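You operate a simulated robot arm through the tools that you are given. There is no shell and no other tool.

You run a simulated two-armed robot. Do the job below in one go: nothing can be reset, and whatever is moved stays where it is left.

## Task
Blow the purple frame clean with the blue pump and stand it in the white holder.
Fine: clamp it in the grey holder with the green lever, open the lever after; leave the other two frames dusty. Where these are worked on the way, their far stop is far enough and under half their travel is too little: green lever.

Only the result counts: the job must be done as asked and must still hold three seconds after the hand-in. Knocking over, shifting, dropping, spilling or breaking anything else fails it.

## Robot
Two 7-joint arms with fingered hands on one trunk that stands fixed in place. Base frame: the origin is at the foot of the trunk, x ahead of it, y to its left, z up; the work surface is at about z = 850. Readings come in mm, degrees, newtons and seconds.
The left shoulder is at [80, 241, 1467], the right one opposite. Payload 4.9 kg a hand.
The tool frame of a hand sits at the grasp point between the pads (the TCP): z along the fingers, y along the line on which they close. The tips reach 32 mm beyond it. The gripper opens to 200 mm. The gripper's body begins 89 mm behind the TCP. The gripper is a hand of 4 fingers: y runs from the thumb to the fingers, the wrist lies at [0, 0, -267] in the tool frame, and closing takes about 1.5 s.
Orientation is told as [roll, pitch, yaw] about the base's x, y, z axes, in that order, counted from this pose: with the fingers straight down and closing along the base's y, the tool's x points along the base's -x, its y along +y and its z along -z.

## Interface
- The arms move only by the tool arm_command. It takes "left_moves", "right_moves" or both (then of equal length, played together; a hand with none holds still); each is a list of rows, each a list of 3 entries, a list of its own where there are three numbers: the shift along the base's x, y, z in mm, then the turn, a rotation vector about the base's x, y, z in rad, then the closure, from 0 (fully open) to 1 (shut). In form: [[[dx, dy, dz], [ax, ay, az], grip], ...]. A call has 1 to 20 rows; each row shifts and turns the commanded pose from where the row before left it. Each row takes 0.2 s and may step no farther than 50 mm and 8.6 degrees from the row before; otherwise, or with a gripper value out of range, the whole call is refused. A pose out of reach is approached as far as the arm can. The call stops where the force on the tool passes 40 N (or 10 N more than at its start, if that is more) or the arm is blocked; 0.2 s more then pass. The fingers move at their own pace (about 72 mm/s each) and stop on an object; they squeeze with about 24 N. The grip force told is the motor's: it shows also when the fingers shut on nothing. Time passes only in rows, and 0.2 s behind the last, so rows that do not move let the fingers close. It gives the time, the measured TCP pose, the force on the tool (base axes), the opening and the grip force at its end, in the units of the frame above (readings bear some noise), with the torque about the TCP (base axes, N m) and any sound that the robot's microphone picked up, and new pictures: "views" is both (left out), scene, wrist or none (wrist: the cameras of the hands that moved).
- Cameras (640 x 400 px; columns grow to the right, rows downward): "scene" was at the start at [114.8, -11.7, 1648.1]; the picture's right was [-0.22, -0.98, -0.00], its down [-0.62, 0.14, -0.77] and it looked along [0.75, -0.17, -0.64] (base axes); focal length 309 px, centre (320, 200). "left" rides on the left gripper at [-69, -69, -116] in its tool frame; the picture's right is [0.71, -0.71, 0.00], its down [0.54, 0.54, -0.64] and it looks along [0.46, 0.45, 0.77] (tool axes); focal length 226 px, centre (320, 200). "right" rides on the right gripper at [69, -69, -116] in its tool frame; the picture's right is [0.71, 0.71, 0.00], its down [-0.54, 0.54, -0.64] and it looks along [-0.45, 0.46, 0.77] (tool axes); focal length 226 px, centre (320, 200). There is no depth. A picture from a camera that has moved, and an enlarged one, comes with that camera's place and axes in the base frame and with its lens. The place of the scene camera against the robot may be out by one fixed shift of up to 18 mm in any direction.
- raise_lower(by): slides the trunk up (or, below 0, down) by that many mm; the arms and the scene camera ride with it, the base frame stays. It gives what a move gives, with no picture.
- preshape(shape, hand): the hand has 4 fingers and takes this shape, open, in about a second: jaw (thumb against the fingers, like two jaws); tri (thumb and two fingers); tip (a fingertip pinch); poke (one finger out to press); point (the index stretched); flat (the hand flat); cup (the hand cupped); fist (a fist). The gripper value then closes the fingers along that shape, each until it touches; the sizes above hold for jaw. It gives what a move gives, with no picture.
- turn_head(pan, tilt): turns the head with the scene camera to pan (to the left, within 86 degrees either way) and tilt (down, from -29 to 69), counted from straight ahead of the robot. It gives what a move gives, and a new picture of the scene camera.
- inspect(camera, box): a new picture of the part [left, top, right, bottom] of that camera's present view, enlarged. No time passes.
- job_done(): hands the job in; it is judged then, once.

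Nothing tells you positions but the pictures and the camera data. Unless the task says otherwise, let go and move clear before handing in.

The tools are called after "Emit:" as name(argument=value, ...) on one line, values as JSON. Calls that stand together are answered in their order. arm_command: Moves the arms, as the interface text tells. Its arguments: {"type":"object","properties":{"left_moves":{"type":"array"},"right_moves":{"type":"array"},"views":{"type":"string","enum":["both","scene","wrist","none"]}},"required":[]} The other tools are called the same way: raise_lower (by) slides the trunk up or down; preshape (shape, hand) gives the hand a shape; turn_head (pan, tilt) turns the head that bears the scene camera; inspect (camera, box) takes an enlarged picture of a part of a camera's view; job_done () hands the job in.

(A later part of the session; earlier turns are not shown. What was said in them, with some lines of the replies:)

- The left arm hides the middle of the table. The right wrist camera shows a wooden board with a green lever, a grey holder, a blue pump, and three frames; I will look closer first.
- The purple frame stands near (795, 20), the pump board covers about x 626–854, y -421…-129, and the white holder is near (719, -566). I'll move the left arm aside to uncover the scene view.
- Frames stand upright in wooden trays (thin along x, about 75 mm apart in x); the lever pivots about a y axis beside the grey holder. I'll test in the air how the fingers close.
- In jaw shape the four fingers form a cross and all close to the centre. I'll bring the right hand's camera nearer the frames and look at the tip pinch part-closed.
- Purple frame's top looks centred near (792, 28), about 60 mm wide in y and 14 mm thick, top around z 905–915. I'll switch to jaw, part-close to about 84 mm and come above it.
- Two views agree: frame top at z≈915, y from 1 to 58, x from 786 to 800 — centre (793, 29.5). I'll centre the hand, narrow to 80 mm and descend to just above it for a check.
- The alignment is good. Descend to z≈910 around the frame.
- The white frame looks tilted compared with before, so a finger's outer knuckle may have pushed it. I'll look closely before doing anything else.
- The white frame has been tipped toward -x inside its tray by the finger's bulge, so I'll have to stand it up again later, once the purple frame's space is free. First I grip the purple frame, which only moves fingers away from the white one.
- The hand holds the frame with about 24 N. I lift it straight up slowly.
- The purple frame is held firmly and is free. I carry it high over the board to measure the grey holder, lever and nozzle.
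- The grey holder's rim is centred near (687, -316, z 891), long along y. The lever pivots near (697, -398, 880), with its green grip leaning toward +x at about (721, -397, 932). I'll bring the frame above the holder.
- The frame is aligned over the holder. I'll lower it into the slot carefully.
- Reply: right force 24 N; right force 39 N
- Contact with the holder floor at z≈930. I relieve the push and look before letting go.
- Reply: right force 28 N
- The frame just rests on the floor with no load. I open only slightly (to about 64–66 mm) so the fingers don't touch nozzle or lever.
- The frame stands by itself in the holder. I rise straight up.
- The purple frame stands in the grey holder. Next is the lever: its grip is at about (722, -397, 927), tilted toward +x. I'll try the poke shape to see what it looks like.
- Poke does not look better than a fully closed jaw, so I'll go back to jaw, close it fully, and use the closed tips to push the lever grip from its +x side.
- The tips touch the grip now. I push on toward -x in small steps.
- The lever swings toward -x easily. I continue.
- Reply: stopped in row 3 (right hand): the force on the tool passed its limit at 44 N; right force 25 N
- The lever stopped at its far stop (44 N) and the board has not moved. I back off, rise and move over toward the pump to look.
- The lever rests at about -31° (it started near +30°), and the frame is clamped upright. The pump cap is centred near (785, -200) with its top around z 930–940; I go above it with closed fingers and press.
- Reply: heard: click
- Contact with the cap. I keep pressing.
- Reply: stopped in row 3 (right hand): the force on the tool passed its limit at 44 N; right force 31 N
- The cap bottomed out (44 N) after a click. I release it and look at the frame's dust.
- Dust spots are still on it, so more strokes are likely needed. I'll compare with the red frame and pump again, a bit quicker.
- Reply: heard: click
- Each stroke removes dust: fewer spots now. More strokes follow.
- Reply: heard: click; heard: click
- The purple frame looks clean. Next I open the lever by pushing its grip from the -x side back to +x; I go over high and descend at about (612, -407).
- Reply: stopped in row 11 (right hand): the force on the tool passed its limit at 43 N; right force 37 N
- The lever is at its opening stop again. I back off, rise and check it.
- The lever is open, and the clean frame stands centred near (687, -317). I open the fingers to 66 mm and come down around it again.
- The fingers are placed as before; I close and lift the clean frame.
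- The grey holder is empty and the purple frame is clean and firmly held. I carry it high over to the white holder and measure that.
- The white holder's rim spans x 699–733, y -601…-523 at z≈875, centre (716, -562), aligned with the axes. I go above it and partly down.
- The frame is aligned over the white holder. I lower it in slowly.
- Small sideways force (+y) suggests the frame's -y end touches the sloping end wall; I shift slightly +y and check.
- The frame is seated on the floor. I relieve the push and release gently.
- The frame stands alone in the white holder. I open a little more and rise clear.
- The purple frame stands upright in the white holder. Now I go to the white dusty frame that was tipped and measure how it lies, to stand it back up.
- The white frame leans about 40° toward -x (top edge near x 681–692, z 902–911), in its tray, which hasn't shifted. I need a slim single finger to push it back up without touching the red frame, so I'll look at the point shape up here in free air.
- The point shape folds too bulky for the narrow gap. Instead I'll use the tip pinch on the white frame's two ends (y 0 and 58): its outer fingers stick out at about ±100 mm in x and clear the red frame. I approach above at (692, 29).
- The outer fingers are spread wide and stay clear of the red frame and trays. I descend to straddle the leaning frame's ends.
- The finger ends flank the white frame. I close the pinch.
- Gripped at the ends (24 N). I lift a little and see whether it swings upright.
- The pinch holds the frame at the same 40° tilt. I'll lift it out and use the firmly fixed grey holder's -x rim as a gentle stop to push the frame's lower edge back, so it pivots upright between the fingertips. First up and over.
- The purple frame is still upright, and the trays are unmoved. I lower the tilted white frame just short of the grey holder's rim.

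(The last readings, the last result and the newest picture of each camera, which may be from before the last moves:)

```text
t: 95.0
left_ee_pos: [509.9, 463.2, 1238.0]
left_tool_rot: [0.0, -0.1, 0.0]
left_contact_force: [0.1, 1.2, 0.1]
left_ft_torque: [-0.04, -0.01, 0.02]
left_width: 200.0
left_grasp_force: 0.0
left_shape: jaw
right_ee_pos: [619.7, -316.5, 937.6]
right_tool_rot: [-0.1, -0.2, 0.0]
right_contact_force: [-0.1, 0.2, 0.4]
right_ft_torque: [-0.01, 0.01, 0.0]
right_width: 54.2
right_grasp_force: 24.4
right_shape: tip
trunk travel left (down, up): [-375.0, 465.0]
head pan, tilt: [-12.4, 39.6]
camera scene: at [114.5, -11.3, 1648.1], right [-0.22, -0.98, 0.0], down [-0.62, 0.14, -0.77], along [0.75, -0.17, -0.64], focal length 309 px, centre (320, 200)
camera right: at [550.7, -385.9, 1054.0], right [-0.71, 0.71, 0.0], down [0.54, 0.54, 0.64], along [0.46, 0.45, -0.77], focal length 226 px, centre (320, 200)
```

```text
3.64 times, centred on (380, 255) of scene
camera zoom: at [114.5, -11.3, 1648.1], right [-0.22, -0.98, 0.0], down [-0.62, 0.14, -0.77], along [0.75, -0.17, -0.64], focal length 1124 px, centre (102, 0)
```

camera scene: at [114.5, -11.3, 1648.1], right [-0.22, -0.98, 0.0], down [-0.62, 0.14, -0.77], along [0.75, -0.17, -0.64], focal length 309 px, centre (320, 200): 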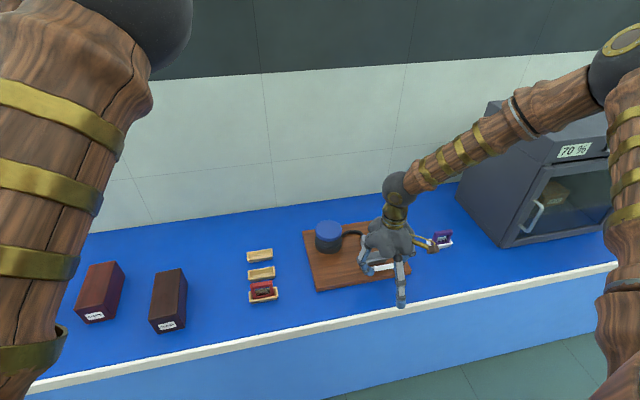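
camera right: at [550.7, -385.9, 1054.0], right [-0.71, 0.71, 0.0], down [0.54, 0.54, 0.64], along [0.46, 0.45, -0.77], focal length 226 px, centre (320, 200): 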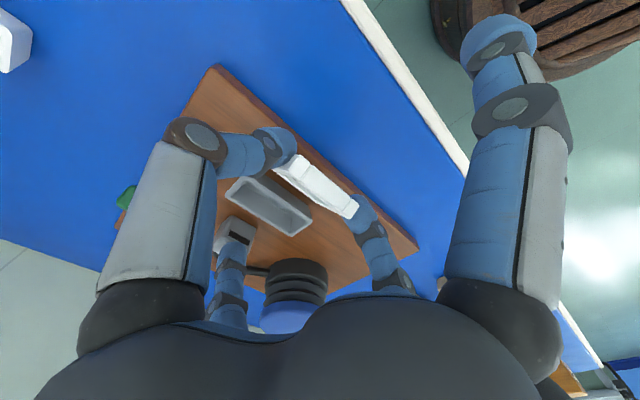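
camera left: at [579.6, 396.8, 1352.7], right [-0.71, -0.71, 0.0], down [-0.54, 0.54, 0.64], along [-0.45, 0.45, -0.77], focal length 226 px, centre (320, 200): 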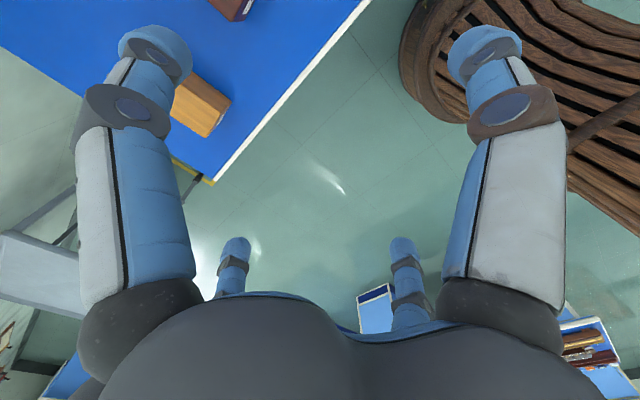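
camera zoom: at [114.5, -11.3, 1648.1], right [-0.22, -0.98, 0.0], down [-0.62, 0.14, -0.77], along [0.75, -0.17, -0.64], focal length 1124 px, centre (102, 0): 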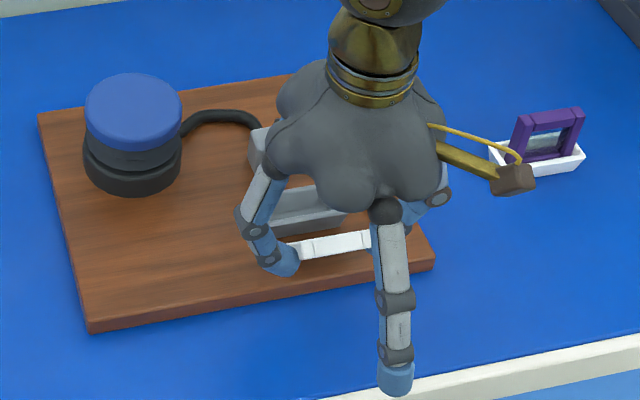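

The outer +x finger would come near the nozzle if I pushed here, so I slide 50 mm toward +y where it passes beside the nozzle; the frame's end still meets the holder's rim.

Emit:
arm_command(right_moves=[[[0, 17, 0], [0, 0, 0], 1], [[0, 17, 0], [0, 0, 0], 1], [[0, 16, 0], [0, 0, 0], 1], [[6, 0, 0], [0, 0, 0], 1], [[4, 0, 0], [0, 0, 0], 1], [[0, 0, 0], [0, 0, 0], 1]], views="both")

Emit:
inspect(camera="right", box=[180, 100, 420, 280])

Emit:
inspect(camera="scene", box=[320, 200, 420, 310])

```text
t: 96.4
left_ee_pos: [509.7, 464.8, 1238.2]
left_tool_rot: [-0.1, 0.1, 0.0]
left_contact_force: [0.2, -0.1, 0.2]
left_ft_torque: [-0.02, -0.05, 0.0]
left_width: 199.8
left_grasp_force: 0.0
left_shape: jaw
right_ee_pos: [630.3, -266.2, 940.3]
right_tool_rot: [-0.1, 0.0, -0.1]
right_contact_force: [0.1, -1.1, -0.4]
right_ft_torque: [-0.01, -0.01, 0.01]
right_width: 53.8
right_grasp_force: 24.0
right_shape: tip
trunk travel left (down, up): [-375.0, 465.0]
head pan, tilt: [-12.4, 39.6]
camera scene: at [114.8, -11.3, 1648.1], right [-0.22, -0.98, 0.0], down [-0.62, 0.14, -0.77], along [0.75, -0.17, -0.64], focal length 309 px, centre (320, 200)
camera right: at [561.1, -335.8, 1054.6], right [-0.71, 0.71, 0.0], down [0.54, 0.54, 0.64], along [0.46, 0.45, -0.77], focal length 226 px, centre (320, 200)
```

scene: 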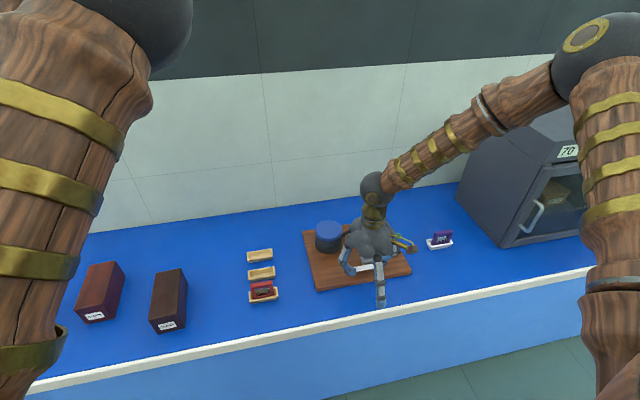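
right: 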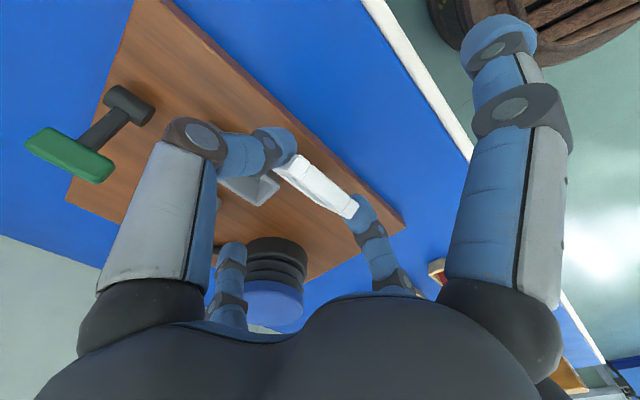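

```text
2.22 times, centred on (300, 190) of right
camera zoom: at [561.1, -335.8, 1054.6], right [-0.71, 0.71, 0.0], down [0.54, 0.54, 0.64], along [0.46, 0.45, -0.77], focal length 502 px, centre (364, 222)
```

zoom: 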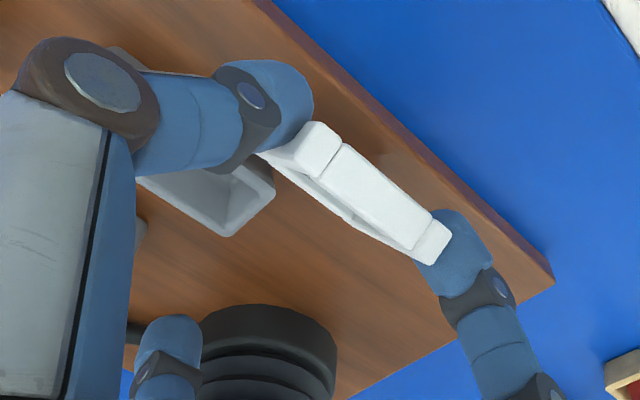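

```text
3.64 times, centred on (370, 255) of scene
camera zoom: at [114.8, -11.3, 1648.1], right [-0.22, -0.98, 0.0], down [-0.62, 0.14, -0.77], along [0.75, -0.17, -0.64], focal length 1124 px, centre (138, 0)
```

zoom: 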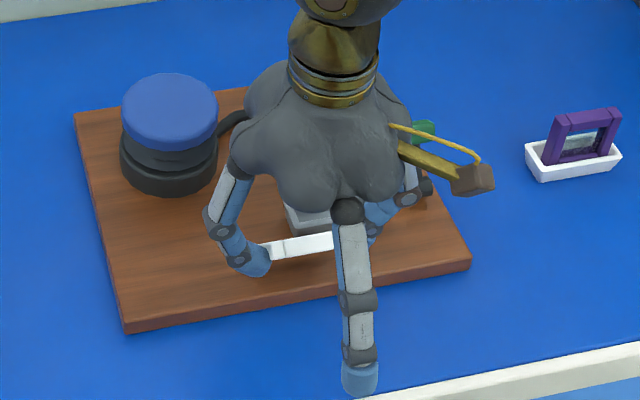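

The frame's end is near the rim and the outer finger passes beside the nozzle. I push gently toward +x.

Emit:
arm_command(right_moves=[[[4, 0, -1], [0, 0, 0], 1], [[4, 0, 0], [0, 0, 0], 1], [[3, 0, 0], [0, 0, 0], 1], [[3, 0, 0], [0, 0, 0], 1]], views="none")

Emit:
inspect(camera="right", box=[180, 100, 420, 280])

Emit:
inspect(camera="scene", box=[320, 200, 420, 310])

```text
t: 97.4
left_ee_pos: [510.2, 464.3, 1237.8]
left_tool_rot: [0.0, 0.1, 0.0]
left_contact_force: [-0.5, 0.6, 0.2]
left_ft_torque: [0.01, -0.01, 0.0]
left_width: 199.9
left_grasp_force: 0.1
left_shape: jaw
right_ee_pos: [642.9, -266.8, 937.3]
right_tool_rot: [-0.1, 0.0, 0.0]
right_contact_force: [-3.6, -0.8, -0.8]
right_ft_torque: [0.01, 0.2, -0.12]
right_width: 54.2
right_grasp_force: 23.7
right_shape: tip
trunk travel left (down, up): [-375.0, 465.0]
head pan, tilt: [-12.4, 39.6]
```

```text
2.22 times, centred on (300, 190) of right
camera zoom: at [574.4, -336.0, 1053.3], right [-0.71, 0.71, 0.0], down [0.54, 0.54, 0.64], along [0.46, 0.45, -0.77], focal length 502 px, centre (364, 222)
```

zoom: 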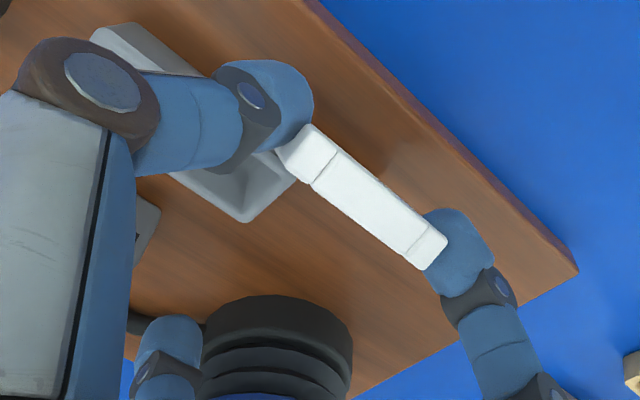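

```text
3.64 times, centred on (370, 255) of scene
camera zoom: at [114.5, -11.4, 1648.1], right [-0.22, -0.98, 0.0], down [-0.62, 0.14, -0.77], along [0.75, -0.17, -0.64], focal length 1124 px, centre (138, 0)
```

zoom: 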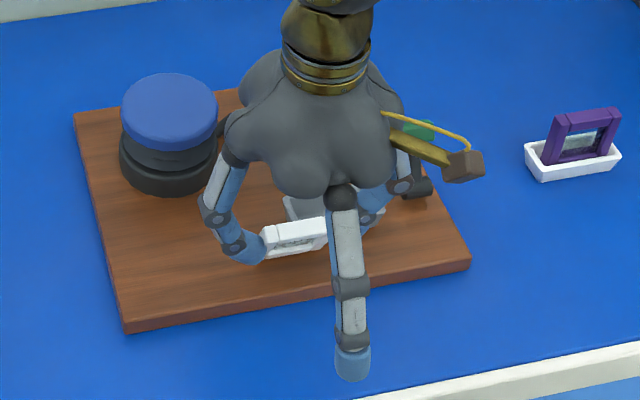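

The frame is pivoting upright in the pinch with only ~4 N. I continue.

Emit:
arm_command(right_moves=[[[4, 0, 0], [0, 0, 0], 1], [[4, 0, 0], [0, 0, 0], 1], [[3, 0, 0], [0, 0, 0], 1], [[0, 0, 0], [0, 0, 0], 1]], views="none")

Emit:
inspect(camera="right", box=[180, 100, 420, 280])

Emit:
inspect(camera="scene", box=[320, 200, 420, 310])

```text
t: 98.4
left_ee_pos: [508.8, 464.6, 1238.3]
left_tool_rot: [0.0, 0.0, 0.0]
left_contact_force: [-0.4, -0.6, 0.0]
left_ft_torque: [-0.02, 0.01, -0.02]
left_width: 200.0
left_grasp_force: 0.0
left_shape: jaw
right_ee_pos: [654.3, -265.7, 937.7]
right_tool_rot: [-0.1, -0.1, 0.1]
right_contact_force: [-3.7, -0.4, -0.7]
right_ft_torque: [0.02, 0.22, -0.12]
right_width: 54.0
right_grasp_force: 23.5
right_shape: tip
trunk travel left (down, up): [-375.0, 465.0]
head pan, tilt: [-12.4, 39.6]
```

```text
2.22 times, centred on (300, 190) of right
camera zoom: at [585.3, -335.7, 1053.2], right [-0.71, 0.71, 0.0], down [0.54, 0.54, 0.64], along [0.46, 0.45, -0.77], focal length 502 px, centre (364, 222)
```

zoom: 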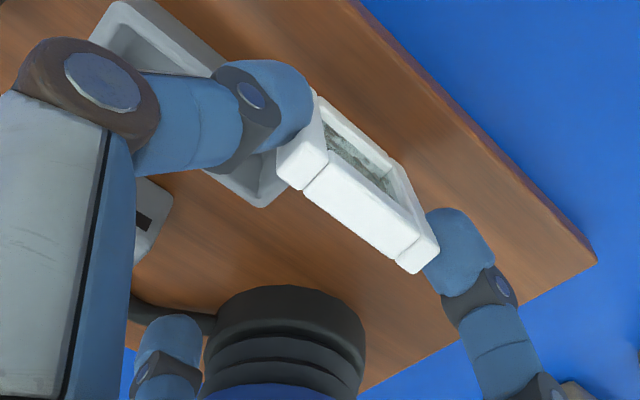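

```text
3.64 times, centred on (370, 255) of scene
camera zoom: at [114.4, -11.5, 1648.1], right [-0.22, -0.98, 0.0], down [-0.62, 0.14, -0.77], along [0.75, -0.17, -0.64], focal length 1124 px, centre (138, 0)
```

zoom: 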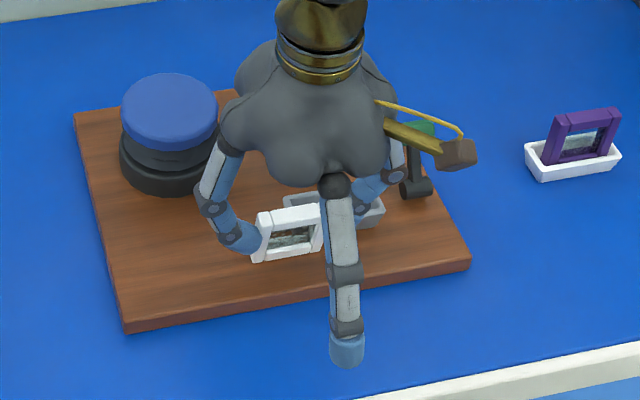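

Emit:
arm_command(right_moves=[[[3, 0, 0], [0, 0, 0], 1], [[3, 0, 0], [0, 0, 0], 1], [[0, 0, 0], [0, 0, 0], 1]], views="none")

Emit:
inspect(camera="right", box=[220, 100, 420, 250])

Emit:
inspect(camera="scene", box=[340, 230, 400, 280])

```text
t: 99.2
left_ee_pos: [509.9, 464.5, 1237.9]
left_tool_rot: [0.0, -0.1, -0.1]
left_contact_force: [-0.2, -0.3, -0.1]
left_ft_torque: [-0.04, 0.0, -0.02]
left_width: 200.0
left_grasp_force: 0.2
left_shape: jaw
right_ee_pos: [660.5, -266.9, 937.9]
right_tool_rot: [0.1, -0.2, 0.0]
right_contact_force: [-3.9, 0.0, -1.7]
right_ft_torque: [0.01, 0.6, -0.14]
right_width: 52.2
right_grasp_force: 24.1
right_shape: tip
trunk travel left (down, up): [-375.0, 465.0]
head pan, tilt: [-12.4, 39.6]
```

```text
2.67 times, centred on (320, 175) of right
camera zoom: at [592.1, -336.2, 1053.3], right [-0.71, 0.71, 0.0], down [0.54, 0.54, 0.64], along [0.46, 0.45, -0.77], focal length 603 px, centre (320, 267)
```

zoom: 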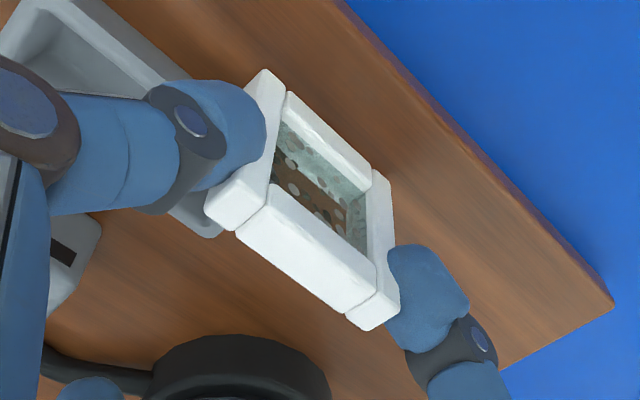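

```text
8.00 times, centred on (370, 255) of scene
camera zoom: at [115.1, -11.5, 1648.0], right [-0.22, -0.98, 0.0], down [-0.62, 0.14, -0.77], along [0.75, -0.17, -0.64], focal length 2473 px, centre (-80, -240)
```

zoom: 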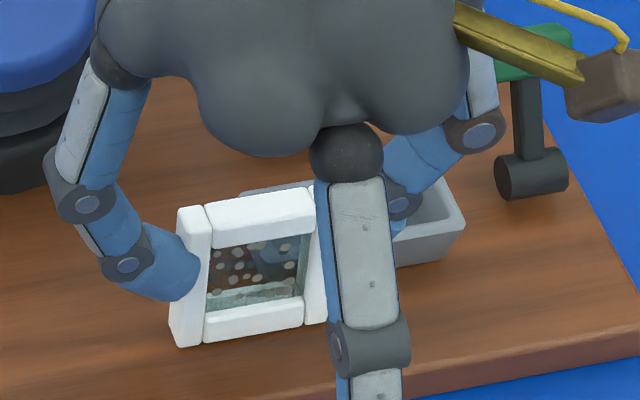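

The frame is now upright in the pinch (within about 2°). I back off from the rim, lift, and carry it back to its own tray at about (717, 29).

Emit:
arm_command(right_moves=[[[-4, 0, 2], [0, 0, 0], 1], [[-4, 0, 10], [0, 0, 0], 1], [[0, 0, 30], [0, 0, 0], 1], [[0, 0, 40], [0, 0, 0], 1], [[0, 0, 40], [0, 0, 0], 1], [[7, 37, 0], [0, 0, 0], 1], [[7, 37, 0], [0, 0, 0], 1], [[7, 37, 0], [0, 0, 0], 1], [[7, 37, 0], [0, 0, 0], 1], [[8, 37, 0], [0, 0, 0], 1], [[8, 37, 0], [0, 0, 0], 1], [[8, 37, 0], [0, 0, 0], 1], [[8, 38, 0], [0, 0, 0], 1], [[0, 0, 0], [0, 0, 0], 1]], views="both")

Emit:
inspect(camera="right", box=[220, 60, 420, 240])

Emit:
inspect(camera="scene", box=[190, 180, 320, 310])

```text
t: 102.2
left_ee_pos: [509.4, 464.5, 1237.8]
left_tool_rot: [0.0, 0.0, 0.0]
left_contact_force: [-0.9, -1.2, -0.4]
left_ft_torque: [0.02, 0.05, -0.01]
left_width: 199.8
left_grasp_force: 0.1
left_shape: jaw
right_ee_pos: [713.7, 28.7, 1058.2]
right_tool_rot: [0.0, 0.1, -0.2]
right_contact_force: [-0.7, -0.3, -1.0]
right_ft_torque: [0.04, 0.02, 0.02]
right_width: 52.3
right_grasp_force: 23.4
right_shape: tip
trunk travel left (down, up): [-375.0, 465.0]
head pan, tilt: [-12.4, 39.6]
camera scene: at [114.5, -12.5, 1648.1], right [-0.22, -0.98, 0.0], down [-0.62, 0.14, -0.77], along [0.75, -0.17, -0.64], focal length 309 px, centre (320, 200)
camera right: at [644.2, -40.6, 1175.4], right [-0.71, 0.71, 0.0], down [0.54, 0.54, 0.64], along [0.46, 0.45, -0.77], focal length 226 px, centre (320, 200)
```

scene: 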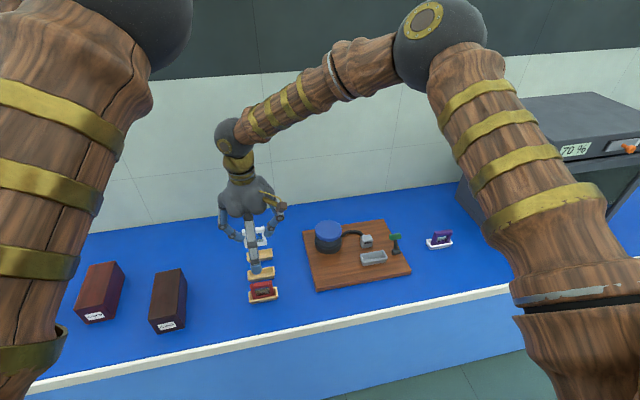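
right: 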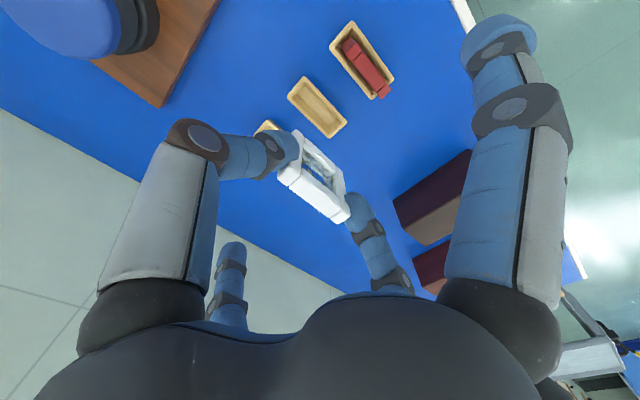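

```text
2.22 times, centred on (320, 150) of right
camera zoom: at [644.2, -40.6, 1175.4], right [-0.71, 0.71, 0.0], down [0.54, 0.54, 0.64], along [0.46, 0.45, -0.77], focal length 502 px, centre (320, 311)
```

zoom: 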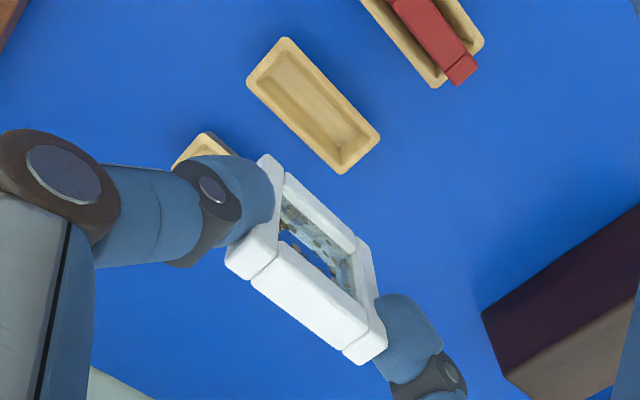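

```text
3.08 times, centred on (255, 245) of scene
camera zoom: at [114.5, -12.5, 1648.1], right [-0.22, -0.98, 0.0], down [-0.62, 0.14, -0.77], along [0.75, -0.17, -0.64], focal length 951 px, centre (520, 62)
```

zoom: 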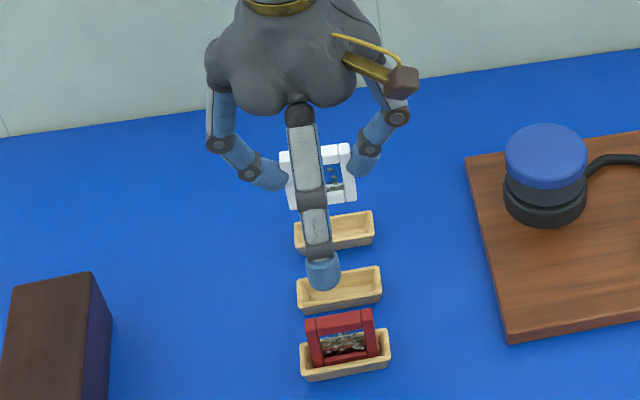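

Emit:
inspect(camera="right", box=[270, 120, 360, 230])

Emit:
inspect(camera="scene", box=[235, 215, 275, 255])

```text
3.64 times, centred on (315, 175) of right
camera zoom: at [644.2, -40.6, 1175.4], right [-0.71, 0.71, 0.0], down [0.54, 0.54, 0.64], along [0.46, 0.45, -0.77], focal length 822 px, centre (338, 291)
```

zoom: 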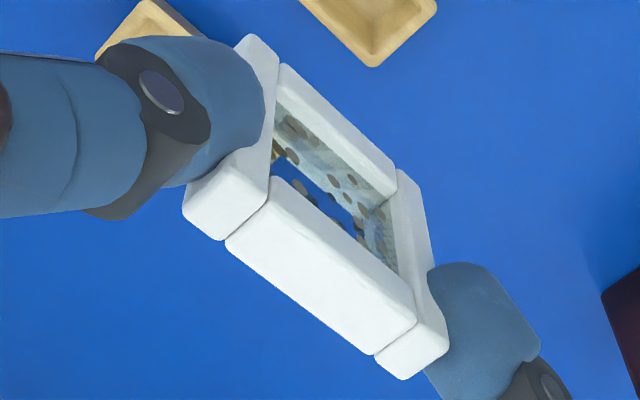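

```text
10.00 times, centred on (255, 235) of scene
camera zoom: at [114.5, -12.5, 1648.1], right [-0.22, -0.98, 0.0], down [-0.62, 0.14, -0.77], along [0.75, -0.17, -0.64], focal length 3091 px, centre (970, -150)
```

zoom: 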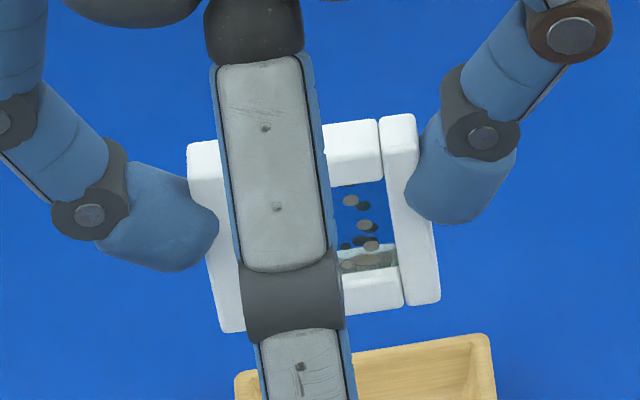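

The frame is nearly vertical (about 3° lean, 2° yaw). I correct those small angles with the hand, then descend toward its tray.

Emit:
arm_command(right_moves=[[[-0.6, 0.8, 0], [0, 0.045, 0.035], 1], [[0, 0, -35], [0, 0, 0], 1], [[0, 0, -35], [0, 0, 0], 1], [[0, 0, -28], [0, 0, 0], 1], [[0, 0, 0], [0, 0, 0], 1]], views="both")

Emit:
inspect(camera="right", box=[220, 80, 400, 240])

Emit:
inspect(camera="scene", box=[220, 220, 300, 310])

```text
t: 103.4
left_ee_pos: [509.8, 464.1, 1237.7]
left_tool_rot: [0.0, 0.0, 0.0]
left_contact_force: [-0.1, 0.3, -0.7]
left_ft_torque: [-0.04, -0.05, -0.02]
left_width: 199.6
left_grasp_force: 0.1
left_shape: jaw
right_ee_pos: [711.8, 30.3, 962.0]
right_tool_rot: [-0.1, 2.5, 2.0]
right_contact_force: [-1.2, 0.5, -0.7]
right_ft_torque: [0.0, 0.01, 0.0]
right_width: 52.3
right_grasp_force: 24.3
right_shape: tip
trunk travel left (down, up): [-375.0, 465.0]
head pan, tilt: [-12.4, 39.6]
camera scene: at [114.6, -11.5, 1648.1], right [-0.22, -0.98, 0.0], down [-0.62, 0.14, -0.77], along [0.75, -0.17, -0.64], focal length 309 px, centre (320, 200)
camera right: at [651.4, -41.0, 1080.4], right [-0.73, 0.68, 0.03], down [0.55, 0.56, 0.62], along [0.4, 0.47, -0.79], focal length 226 px, centre (320, 200)
```

scene: 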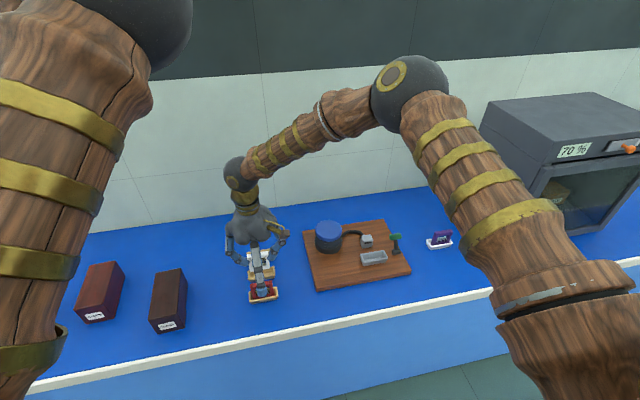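
right: 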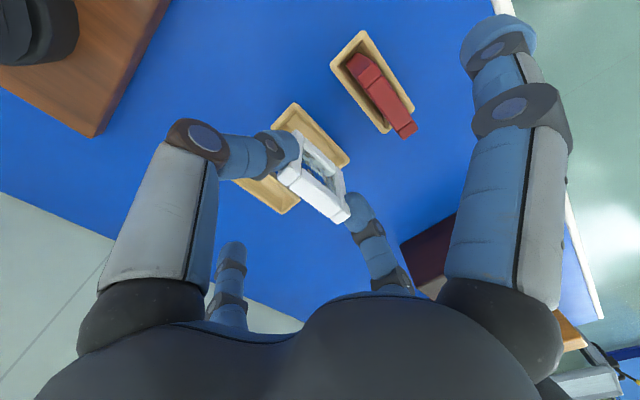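

```text
2.50 times, centred on (310, 160) of right
camera zoom: at [651.4, -41.0, 1080.4], right [-0.73, 0.68, 0.03], down [0.55, 0.56, 0.62], along [0.4, 0.47, -0.79], focal length 565 px, centre (345, 300)
```

zoom: 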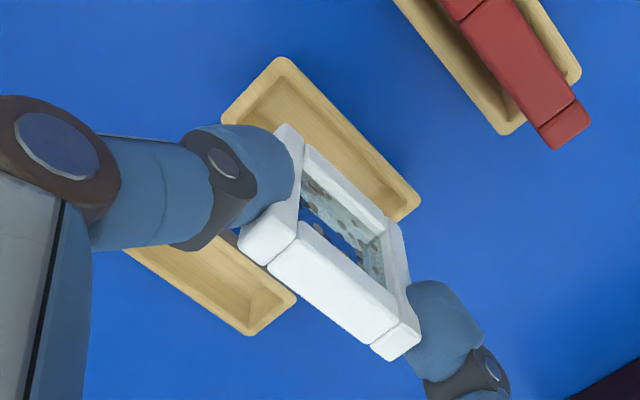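

```text
4.44 times, centred on (260, 265) of scene
camera zoom: at [114.6, -11.5, 1648.1], right [-0.22, -0.98, 0.0], down [-0.62, 0.14, -0.77], along [0.75, -0.17, -0.64], focal length 1374 px, centre (587, -89)
```

zoom: 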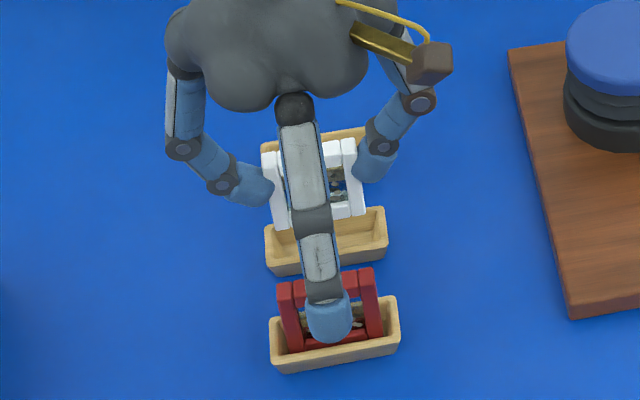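

The frame lines up with its tray (off by ~1 mm). I lower it in.

Emit:
arm_command(right_moves=[[[0.5, 0, -12], [0, 0, 0], 1], [[0.5, 0, -10], [0, 0, 0], 1], [[0, 0, -8], [0, 0, 0], 1], [[0, 0, 0], [0, 0, 0], 1]], views="both")

Emit:
inspect(camera="right", box=[220, 80, 400, 240])

Emit:
inspect(camera="scene", box=[220, 220, 300, 310])

```text
t: 104.4
left_ee_pos: [510.3, 464.3, 1237.9]
left_tool_rot: [0.1, 0.0, 0.1]
left_contact_force: [0.7, 0.7, -0.1]
left_ft_torque: [0.0, -0.01, -0.01]
left_width: 200.1
left_grasp_force: 0.0
left_shape: jaw
right_ee_pos: [712.6, 31.4, 931.9]
right_tool_rot: [0.0, 2.6, 1.9]
right_contact_force: [0.5, 0.5, 0.7]
right_ft_torque: [0.02, -0.03, 0.04]
right_width: 52.2
right_grasp_force: 23.4
right_shape: tip
trunk travel left (down, up): [-375.0, 465.0]
head pan, tilt: [-12.4, 39.6]
camera scene: at [115.2, -11.2, 1648.0], right [-0.22, -0.98, 0.0], down [-0.62, 0.14, -0.77], along [0.75, -0.17, -0.64], focal length 309 px, centre (320, 200)
camera right: at [652.4, -40.4, 1050.3], right [-0.73, 0.68, 0.03], down [0.55, 0.56, 0.62], along [0.4, 0.47, -0.79], focal length 226 px, centre (320, 200)
```

scene: 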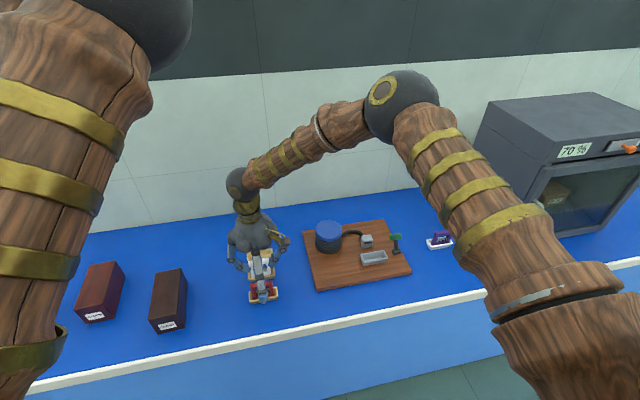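
right: 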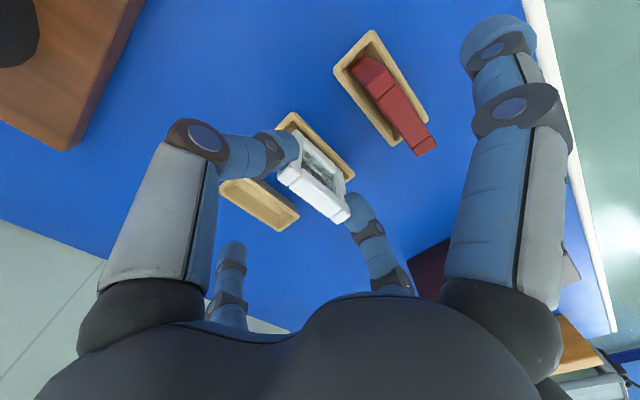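

```text
2.50 times, centred on (310, 160) of right
camera zoom: at [652.4, -40.4, 1050.3], right [-0.73, 0.68, 0.03], down [0.55, 0.56, 0.62], along [0.4, 0.47, -0.79], focal length 565 px, centre (345, 300)
```

zoom: 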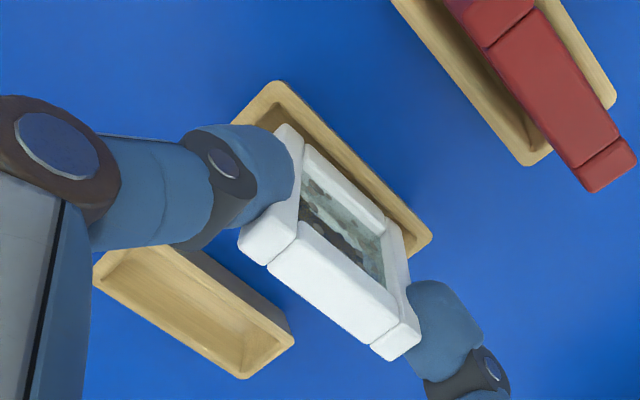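

```text
4.44 times, centred on (260, 265) of scene
camera zoom: at [115.2, -11.2, 1648.0], right [-0.22, -0.98, 0.0], down [-0.62, 0.14, -0.77], along [0.75, -0.17, -0.64], focal length 1374 px, centre (587, -89)
```

zoom: 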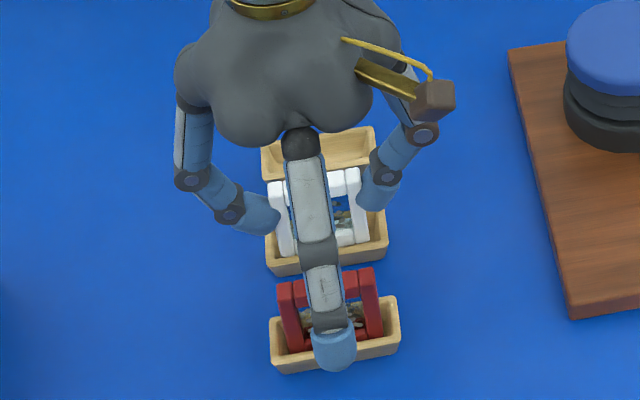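

Emit:
arm_command(right_moves=[[[0, 0, -4], [0, 0, 0], 1], [[0, 0, -2], [0, 0, 0], 1], [[0, 0, 0], [0, 0, 0], 1]], views="none")

Emit:
arm_command(right_moves=[[[0, 0, -2], [0, 0, 0], 1], [[0, 0, 0], [0, 0, 0], 1]], views="none")

Emit:
inspect(camera="scene", box=[220, 220, 300, 310])

```text
t: 105.2
left_ee_pos: [509.3, 464.0, 1238.3]
left_tool_rot: [0.0, 0.0, 0.1]
left_contact_force: [0.3, 0.0, 0.0]
left_ft_torque: [-0.03, 0.01, 0.0]
left_width: 199.8
left_grasp_force: 0.0
left_shape: jaw
right_ee_pos: [712.9, 29.5, 925.7]
right_tool_rot: [-0.1, 2.5, 2.0]
right_contact_force: [0.1, 0.5, -0.5]
right_ft_torque: [0.0, 0.03, 0.02]
right_width: 52.3
right_grasp_force: 24.1
right_shape: tip
trunk travel left (down, up): [-375.0, 465.0]
head pan, tilt: [-12.4, 39.6]
```

```text
t: 105.8
left_ee_pos: [509.2, 464.7, 1237.2]
left_tool_rot: [-0.1, 0.0, 0.0]
left_contact_force: [-0.6, -0.1, 0.2]
left_ft_torque: [0.03, 0.01, 0.01]
left_width: 199.8
left_grasp_force: 0.0
left_shape: jaw
right_ee_pos: [713.7, 31.5, 924.5]
right_tool_rot: [0.0, 2.5, 2.0]
right_contact_force: [-0.1, 0.0, -0.1]
right_ft_torque: [-0.03, 0.0, -0.04]
right_width: 52.5
right_grasp_force: 23.9
right_shape: tip
trunk travel left (down, up): [-375.0, 465.0]
head pan, tilt: [-12.4, 39.6]
```

```text
4.44 times, centred on (260, 265) of scene
camera zoom: at [114.9, -11.3, 1648.0], right [-0.22, -0.98, 0.0], down [-0.62, 0.14, -0.77], along [0.75, -0.17, -0.64], focal length 1374 px, centre (587, -89)
```

zoom: 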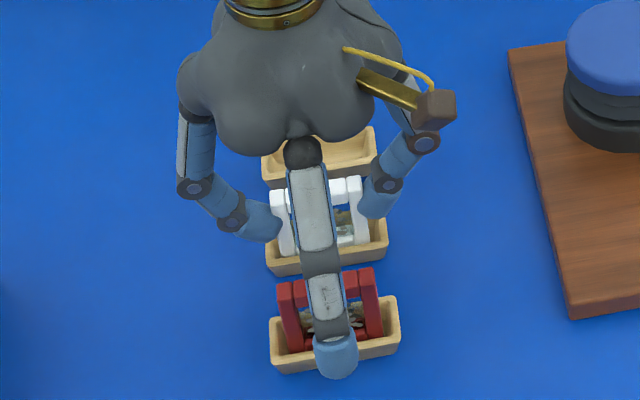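

Emit:
arm_command(right_moves=[[[0, 0, -2], [0, 0, 0], 1], [[0, 0, 0], [0, 0, 0], 1]], views="none")

Emit:
arm_command(right_moves=[[[0, 0, -1.5], [0, 0, 0], 1], [[0, 0, 0], [0, 0, 0], 1]], views="none")

```text
t: 106.4
left_ee_pos: [508.6, 464.7, 1238.9]
left_tool_rot: [0.0, 0.0, 0.0]
left_contact_force: [0.5, 0.4, 0.1]
left_ft_torque: [-0.01, -0.02, -0.02]
left_width: 200.1
left_grasp_force: 0.1
left_shape: jaw
right_ee_pos: [713.3, 31.7, 922.3]
right_tool_rot: [0.0, 2.5, 2.0]
right_contact_force: [0.1, 0.7, 1.5]
right_ft_torque: [-0.04, 0.0, 0.02]
right_width: 52.1
right_grasp_force: 24.1
right_shape: tip
trunk travel left (down, up): [-375.0, 465.0]
head pan, tilt: [-12.4, 39.6]
```

```text
t: 107.0
left_ee_pos: [509.2, 463.9, 1237.7]
left_tool_rot: [0.0, 0.0, 0.1]
left_contact_force: [-0.4, 0.2, -0.2]
left_ft_torque: [-0.01, -0.03, 0.0]
left_width: 199.8
left_grasp_force: 0.1
left_shape: jaw
right_ee_pos: [711.9, 31.4, 920.8]
right_tool_rot: [0.1, 2.5, 2.0]
right_contact_force: [0.8, -0.3, 10.1]
right_ft_torque: [-0.08, -0.01, 0.0]
right_width: 52.5
right_grasp_force: 23.9
right_shape: tip
trunk travel left (down, up): [-375.0, 465.0]
head pan, tilt: [-12.4, 39.6]
```

It rests on the tray floor. I check its uprightness before letting go.

Emit:
arm_command(right_moves=[[[0, 0, 0.8], [0, 0, 0], 1], [[0, 0, 0], [0, 0, 0], 1]], views="wrist")

Emit:
inspect(camera="right", box=[250, 90, 380, 240])

Emit:
inspect(camera="scene", box=[235, 240, 285, 300])

```text
t: 107.6
left_ee_pos: [508.3, 463.7, 1237.8]
left_tool_rot: [0.0, 0.0, -0.1]
left_contact_force: [-0.2, -0.8, -0.4]
left_ft_torque: [-0.03, 0.0, 0.02]
left_width: 199.7
left_grasp_force: 0.0
left_shape: jaw
right_ee_pos: [712.4, 30.5, 921.3]
right_tool_rot: [0.0, 2.5, 2.0]
right_contact_force: [0.8, 0.1, 6.7]
right_ft_torque: [-0.08, -0.01, -0.01]
right_width: 52.5
right_grasp_force: 23.5
right_shape: tip
trunk travel left (down, up): [-375.0, 465.0]
head pan, tilt: [-12.4, 39.6]
camera right: at [651.4, -40.7, 1040.0], right [-0.73, 0.68, 0.03], down [0.55, 0.56, 0.62], along [0.4, 0.47, -0.79], focal length 226 px, centre (320, 200)
```

right: 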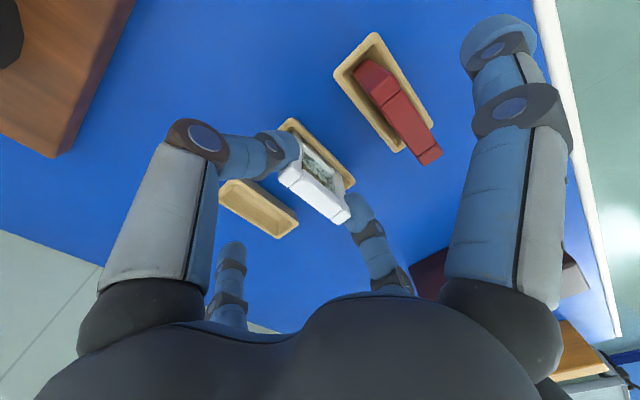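

```text
2.67 times, centred on (315, 165) of right
camera zoom: at [651.4, -40.7, 1040.0], right [-0.73, 0.68, 0.03], down [0.55, 0.56, 0.62], along [0.4, 0.47, -0.79], focal length 603 px, centre (333, 293)
```

zoom: 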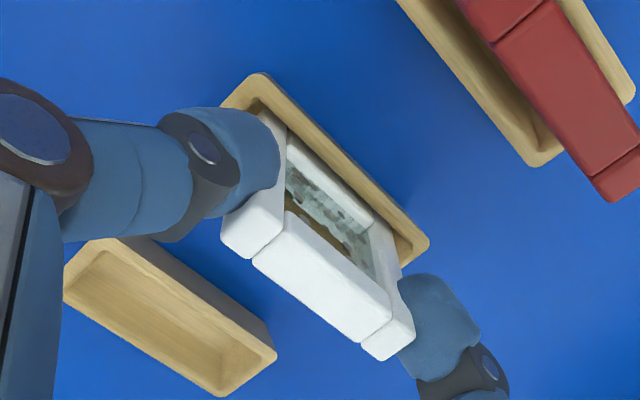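

```text
6.67 times, centred on (260, 270) of scene
camera zoom: at [114.1, -11.3, 1648.1], right [-0.22, -0.98, 0.0], down [-0.62, 0.14, -0.77], along [0.75, -0.17, -0.64], focal length 2061 px, centre (720, -267)
```

zoom: 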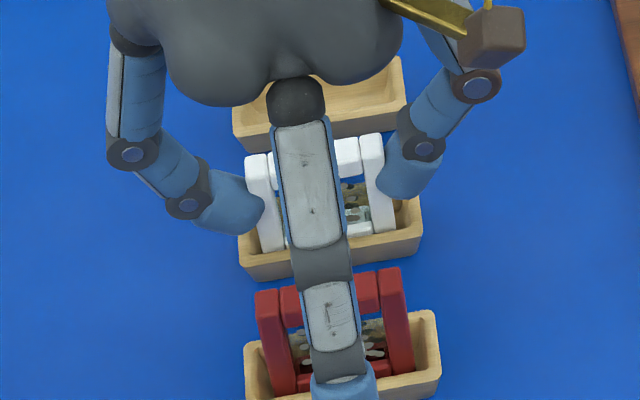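

It looks as upright as the red one. I open the pinch slowly.

Emit:
arm_command(right_moves=[[[0, 0, 0.6], [0, 0, 0], 0.74], [[0, 0, 0], [0, 0, 0], 0.72], [[0, 0, 0], [0, 0, 0], 0.7], [[0, 0, 0], [0, 0, 0], 0.68], [[0, 0, 0], [0, 0, 0], 0.66], [[0, 0, 0], [0, 0, 0], 0.64]], views="wrist")

Emit:
inspect(camera="right", box=[250, 90, 380, 240])

Emit:
inspect(camera="scene", box=[235, 240, 285, 300])

```text
t: 109.0
left_ee_pos: [510.4, 465.4, 1237.4]
left_tool_rot: [0.0, 0.0, 0.0]
left_contact_force: [-0.4, 0.0, -0.5]
left_ft_torque: [-0.01, -0.01, -0.01]
left_width: 200.0
left_grasp_force: 0.0
left_shape: jaw
right_ee_pos: [714.1, 29.6, 923.1]
right_tool_rot: [0.1, 2.5, 2.1]
right_contact_force: [-0.2, -0.3, 0.5]
right_ft_torque: [-0.03, 0.01, -0.01]
right_width: 71.5
right_grasp_force: 0.0
right_shape: tip
trunk travel left (down, up): [-375.0, 465.0]
head pan, tilt: [-12.4, 39.6]
camera right: at [652.1, -40.7, 1040.3], right [-0.73, 0.68, 0.03], down [0.55, 0.56, 0.62], along [0.4, 0.47, -0.79], focal length 226 px, centre (320, 200)
```

right: 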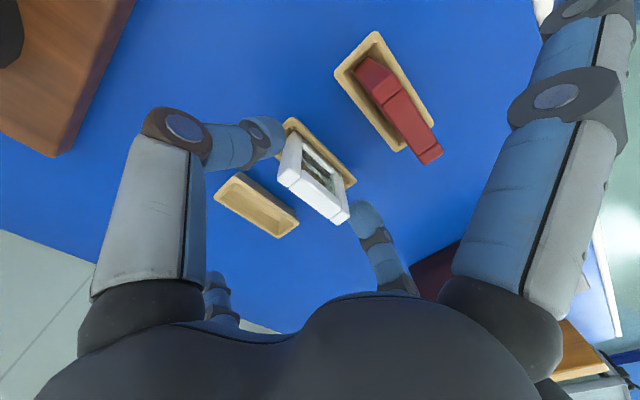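

```text
2.67 times, centred on (315, 165) of right
camera zoom: at [652.1, -40.7, 1040.3], right [-0.73, 0.68, 0.03], down [0.55, 0.56, 0.62], along [0.4, 0.47, -0.79], focal length 603 px, centre (333, 293)
```

zoom: 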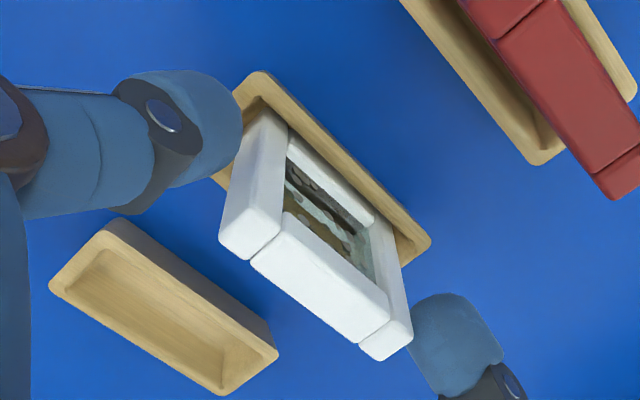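

```text
6.67 times, centred on (260, 270) of scene
camera zoom: at [114.8, -11.3, 1648.1], right [-0.22, -0.98, 0.0], down [-0.62, 0.14, -0.77], along [0.75, -0.17, -0.64], focal length 2061 px, centre (720, -267)
```

zoom: 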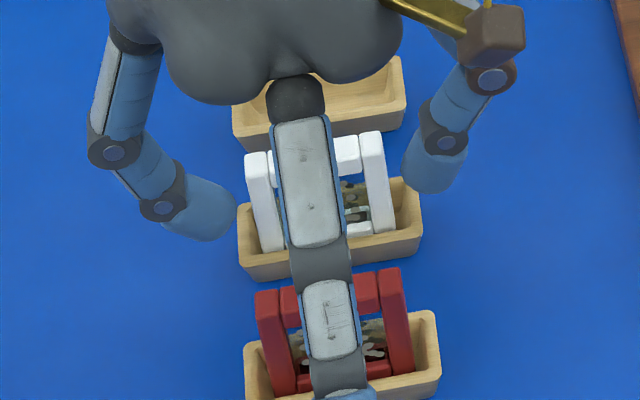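

The white frame stands on its own. I rise straight up, then check everything.

Emit:
arm_command(right_moves=[[[0, 0, 8], [0, 0, 0], 0.62], [[0, 0, 12], [0, 0, 0], 0.62], [[0, 0, 20], [0, 0, 0], 0.62], [[0, 0, 30], [0, 0, 0], 0.62], [[0, 0, 40], [0, 0, 0], 0.62], [[0, 0, 40], [0, 0, 0], 0.62], [[0, 0, 40], [0, -0.045, -0.035], 0.62], [[0, -45, 20], [0, 0, 0], 0.62], [[0, -45, 0], [0, 0, 0], 0.62], [[-10, -45, 0], [0, 0, 0], 0.62], [[-20, -45, 0], [0, 0, 0], 0.62], [[-20, -45, 0], [0, 0, 0], 0.62], [[-20, -45, 0], [0, 0, 0], 0.62], [[-20, -45, 0], [0, 0, 0], 0.62], [[-20, -45, 0], [0, 0, 0], 0.62], [[0, 0, 0], [0, 0, 0], 0.62]], views="both")

Emit:
inspect(camera="scene", box=[230, 235, 300, 310])

Emit:
inspect(camera="scene", box=[300, 205, 480, 300])

Emit:
inspect(camera="scene", box=[415, 215, 470, 260])

```text
t: 112.4
left_ee_pos: [509.9, 464.8, 1236.8]
left_tool_rot: [-0.2, -0.1, 0.0]
left_contact_force: [0.6, -0.1, 0.9]
left_ft_torque: [-0.01, -0.01, 0.0]
left_width: 199.7
left_grasp_force: 0.2
left_shape: jaw
right_ee_pos: [603.5, -326.1, 1129.7]
right_tool_rot: [0.4, 0.2, 0.0]
right_contact_force: [1.1, -0.8, 0.0]
right_ft_torque: [-0.01, 0.02, -0.02]
right_width: 75.7
right_grasp_force: 0.0
right_shape: tip
trunk travel left (down, up): [-375.0, 465.0]
head pan, tilt: [-12.4, 39.6]
camera scene: at [115.3, -10.1, 1648.0], right [-0.22, -0.98, 0.0], down [-0.62, 0.14, -0.77], along [0.75, -0.17, -0.64], focal length 309 px, centre (320, 200)
camera right: at [534.3, -396.4, 1245.5], right [-0.71, 0.71, 0.01], down [0.54, 0.54, 0.64], along [0.45, 0.46, -0.76], focal length 226 px, centre (320, 200)
```

scene: 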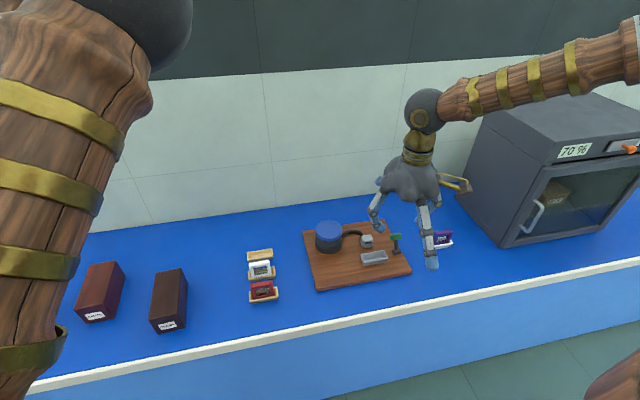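
right: 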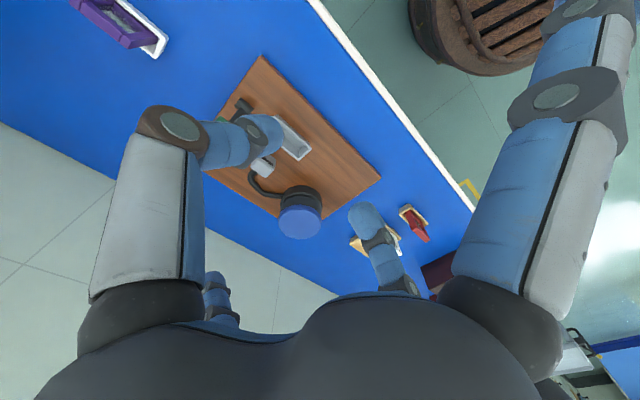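

```text
5.33 times, centred on (265, 272) of scene
camera zoom: at [115.3, -10.1, 1648.0], right [-0.22, -0.98, 0.0], down [-0.62, 0.14, -0.77], along [0.75, -0.17, -0.64], focal length 1649 px, centre (613, -187)
```

zoom: 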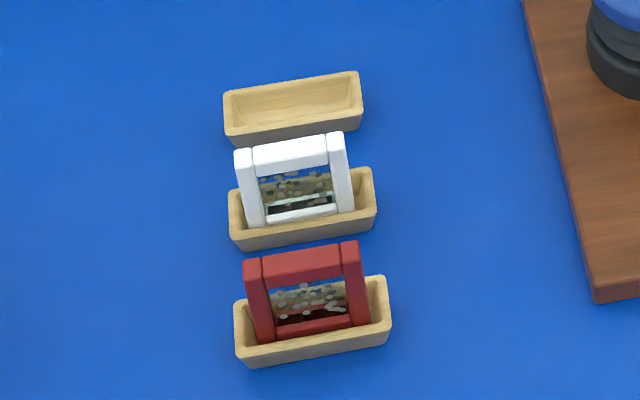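

```text
3.56 times, centred on (390, 252) of scene
camera zoom: at [115.3, -10.1, 1648.0], right [-0.22, -0.98, 0.0], down [-0.62, 0.14, -0.77], along [0.75, -0.17, -0.64], focal length 1099 px, centre (71, 13)
```

zoom: 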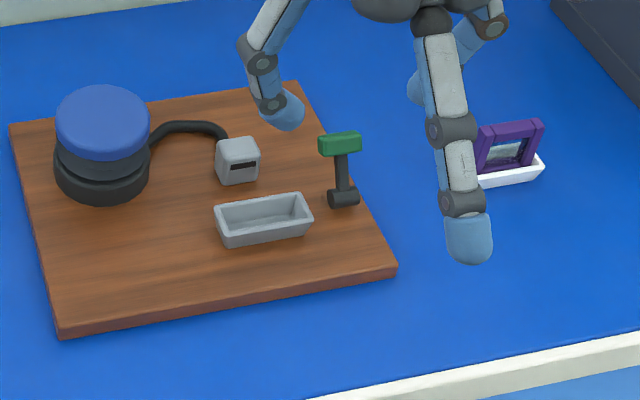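

```text
8.89 times, centred on (442, 238) of scene
camera zoom: at [115.3, -10.1, 1648.0], right [-0.22, -0.98, 0.0], down [-0.62, 0.14, -0.77], along [0.75, -0.17, -0.64], focal length 2748 px, centre (-769, -133)
```

zoom: 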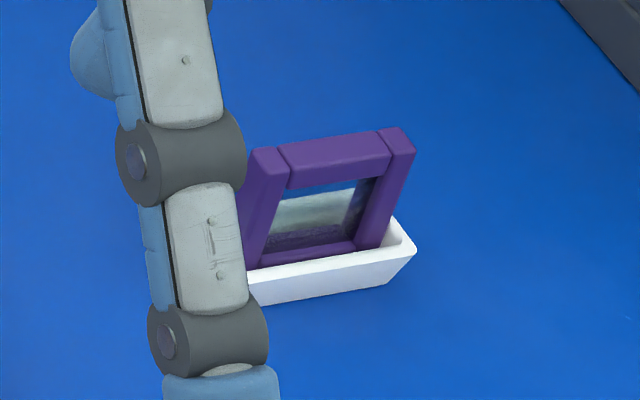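

All checks pass. The purple frame is clean and upright in the white holder, and the lever is open at its stop. The white frame stands upright in its tray within about 2 mm of where it started. The red frame, both trays and the board have not moved. The hands are clear, so I hand in.

Emit:
job_done()

```text
The job is handed in.
```

The job is handed in: the purple frame was blown clean with the blue pump and now stands upright in the white holder.

- **Clamping:** I set the frame in the grey holder and pushed the green lever to its far stop. After four pump strokes I pushed the lever back to its opening stop. After the last two strokes I saw no dust left.
- **White frame mishap:** while I was gripping the purple frame, a finger tipped the white frame over inside its tray. I stood it up again in the same tray, within about 2 mm of where it was. To straighten it I briefly took it out of the tray and pressed it lightly against the grey holder's rim.
- **Everything else:** the red frame, the trays and the board look unmoved. Dust is still visible on both the red and white frames.

If tipping the white frame counts as knocking something over even though it was put back, that is the one point that could fail the job.
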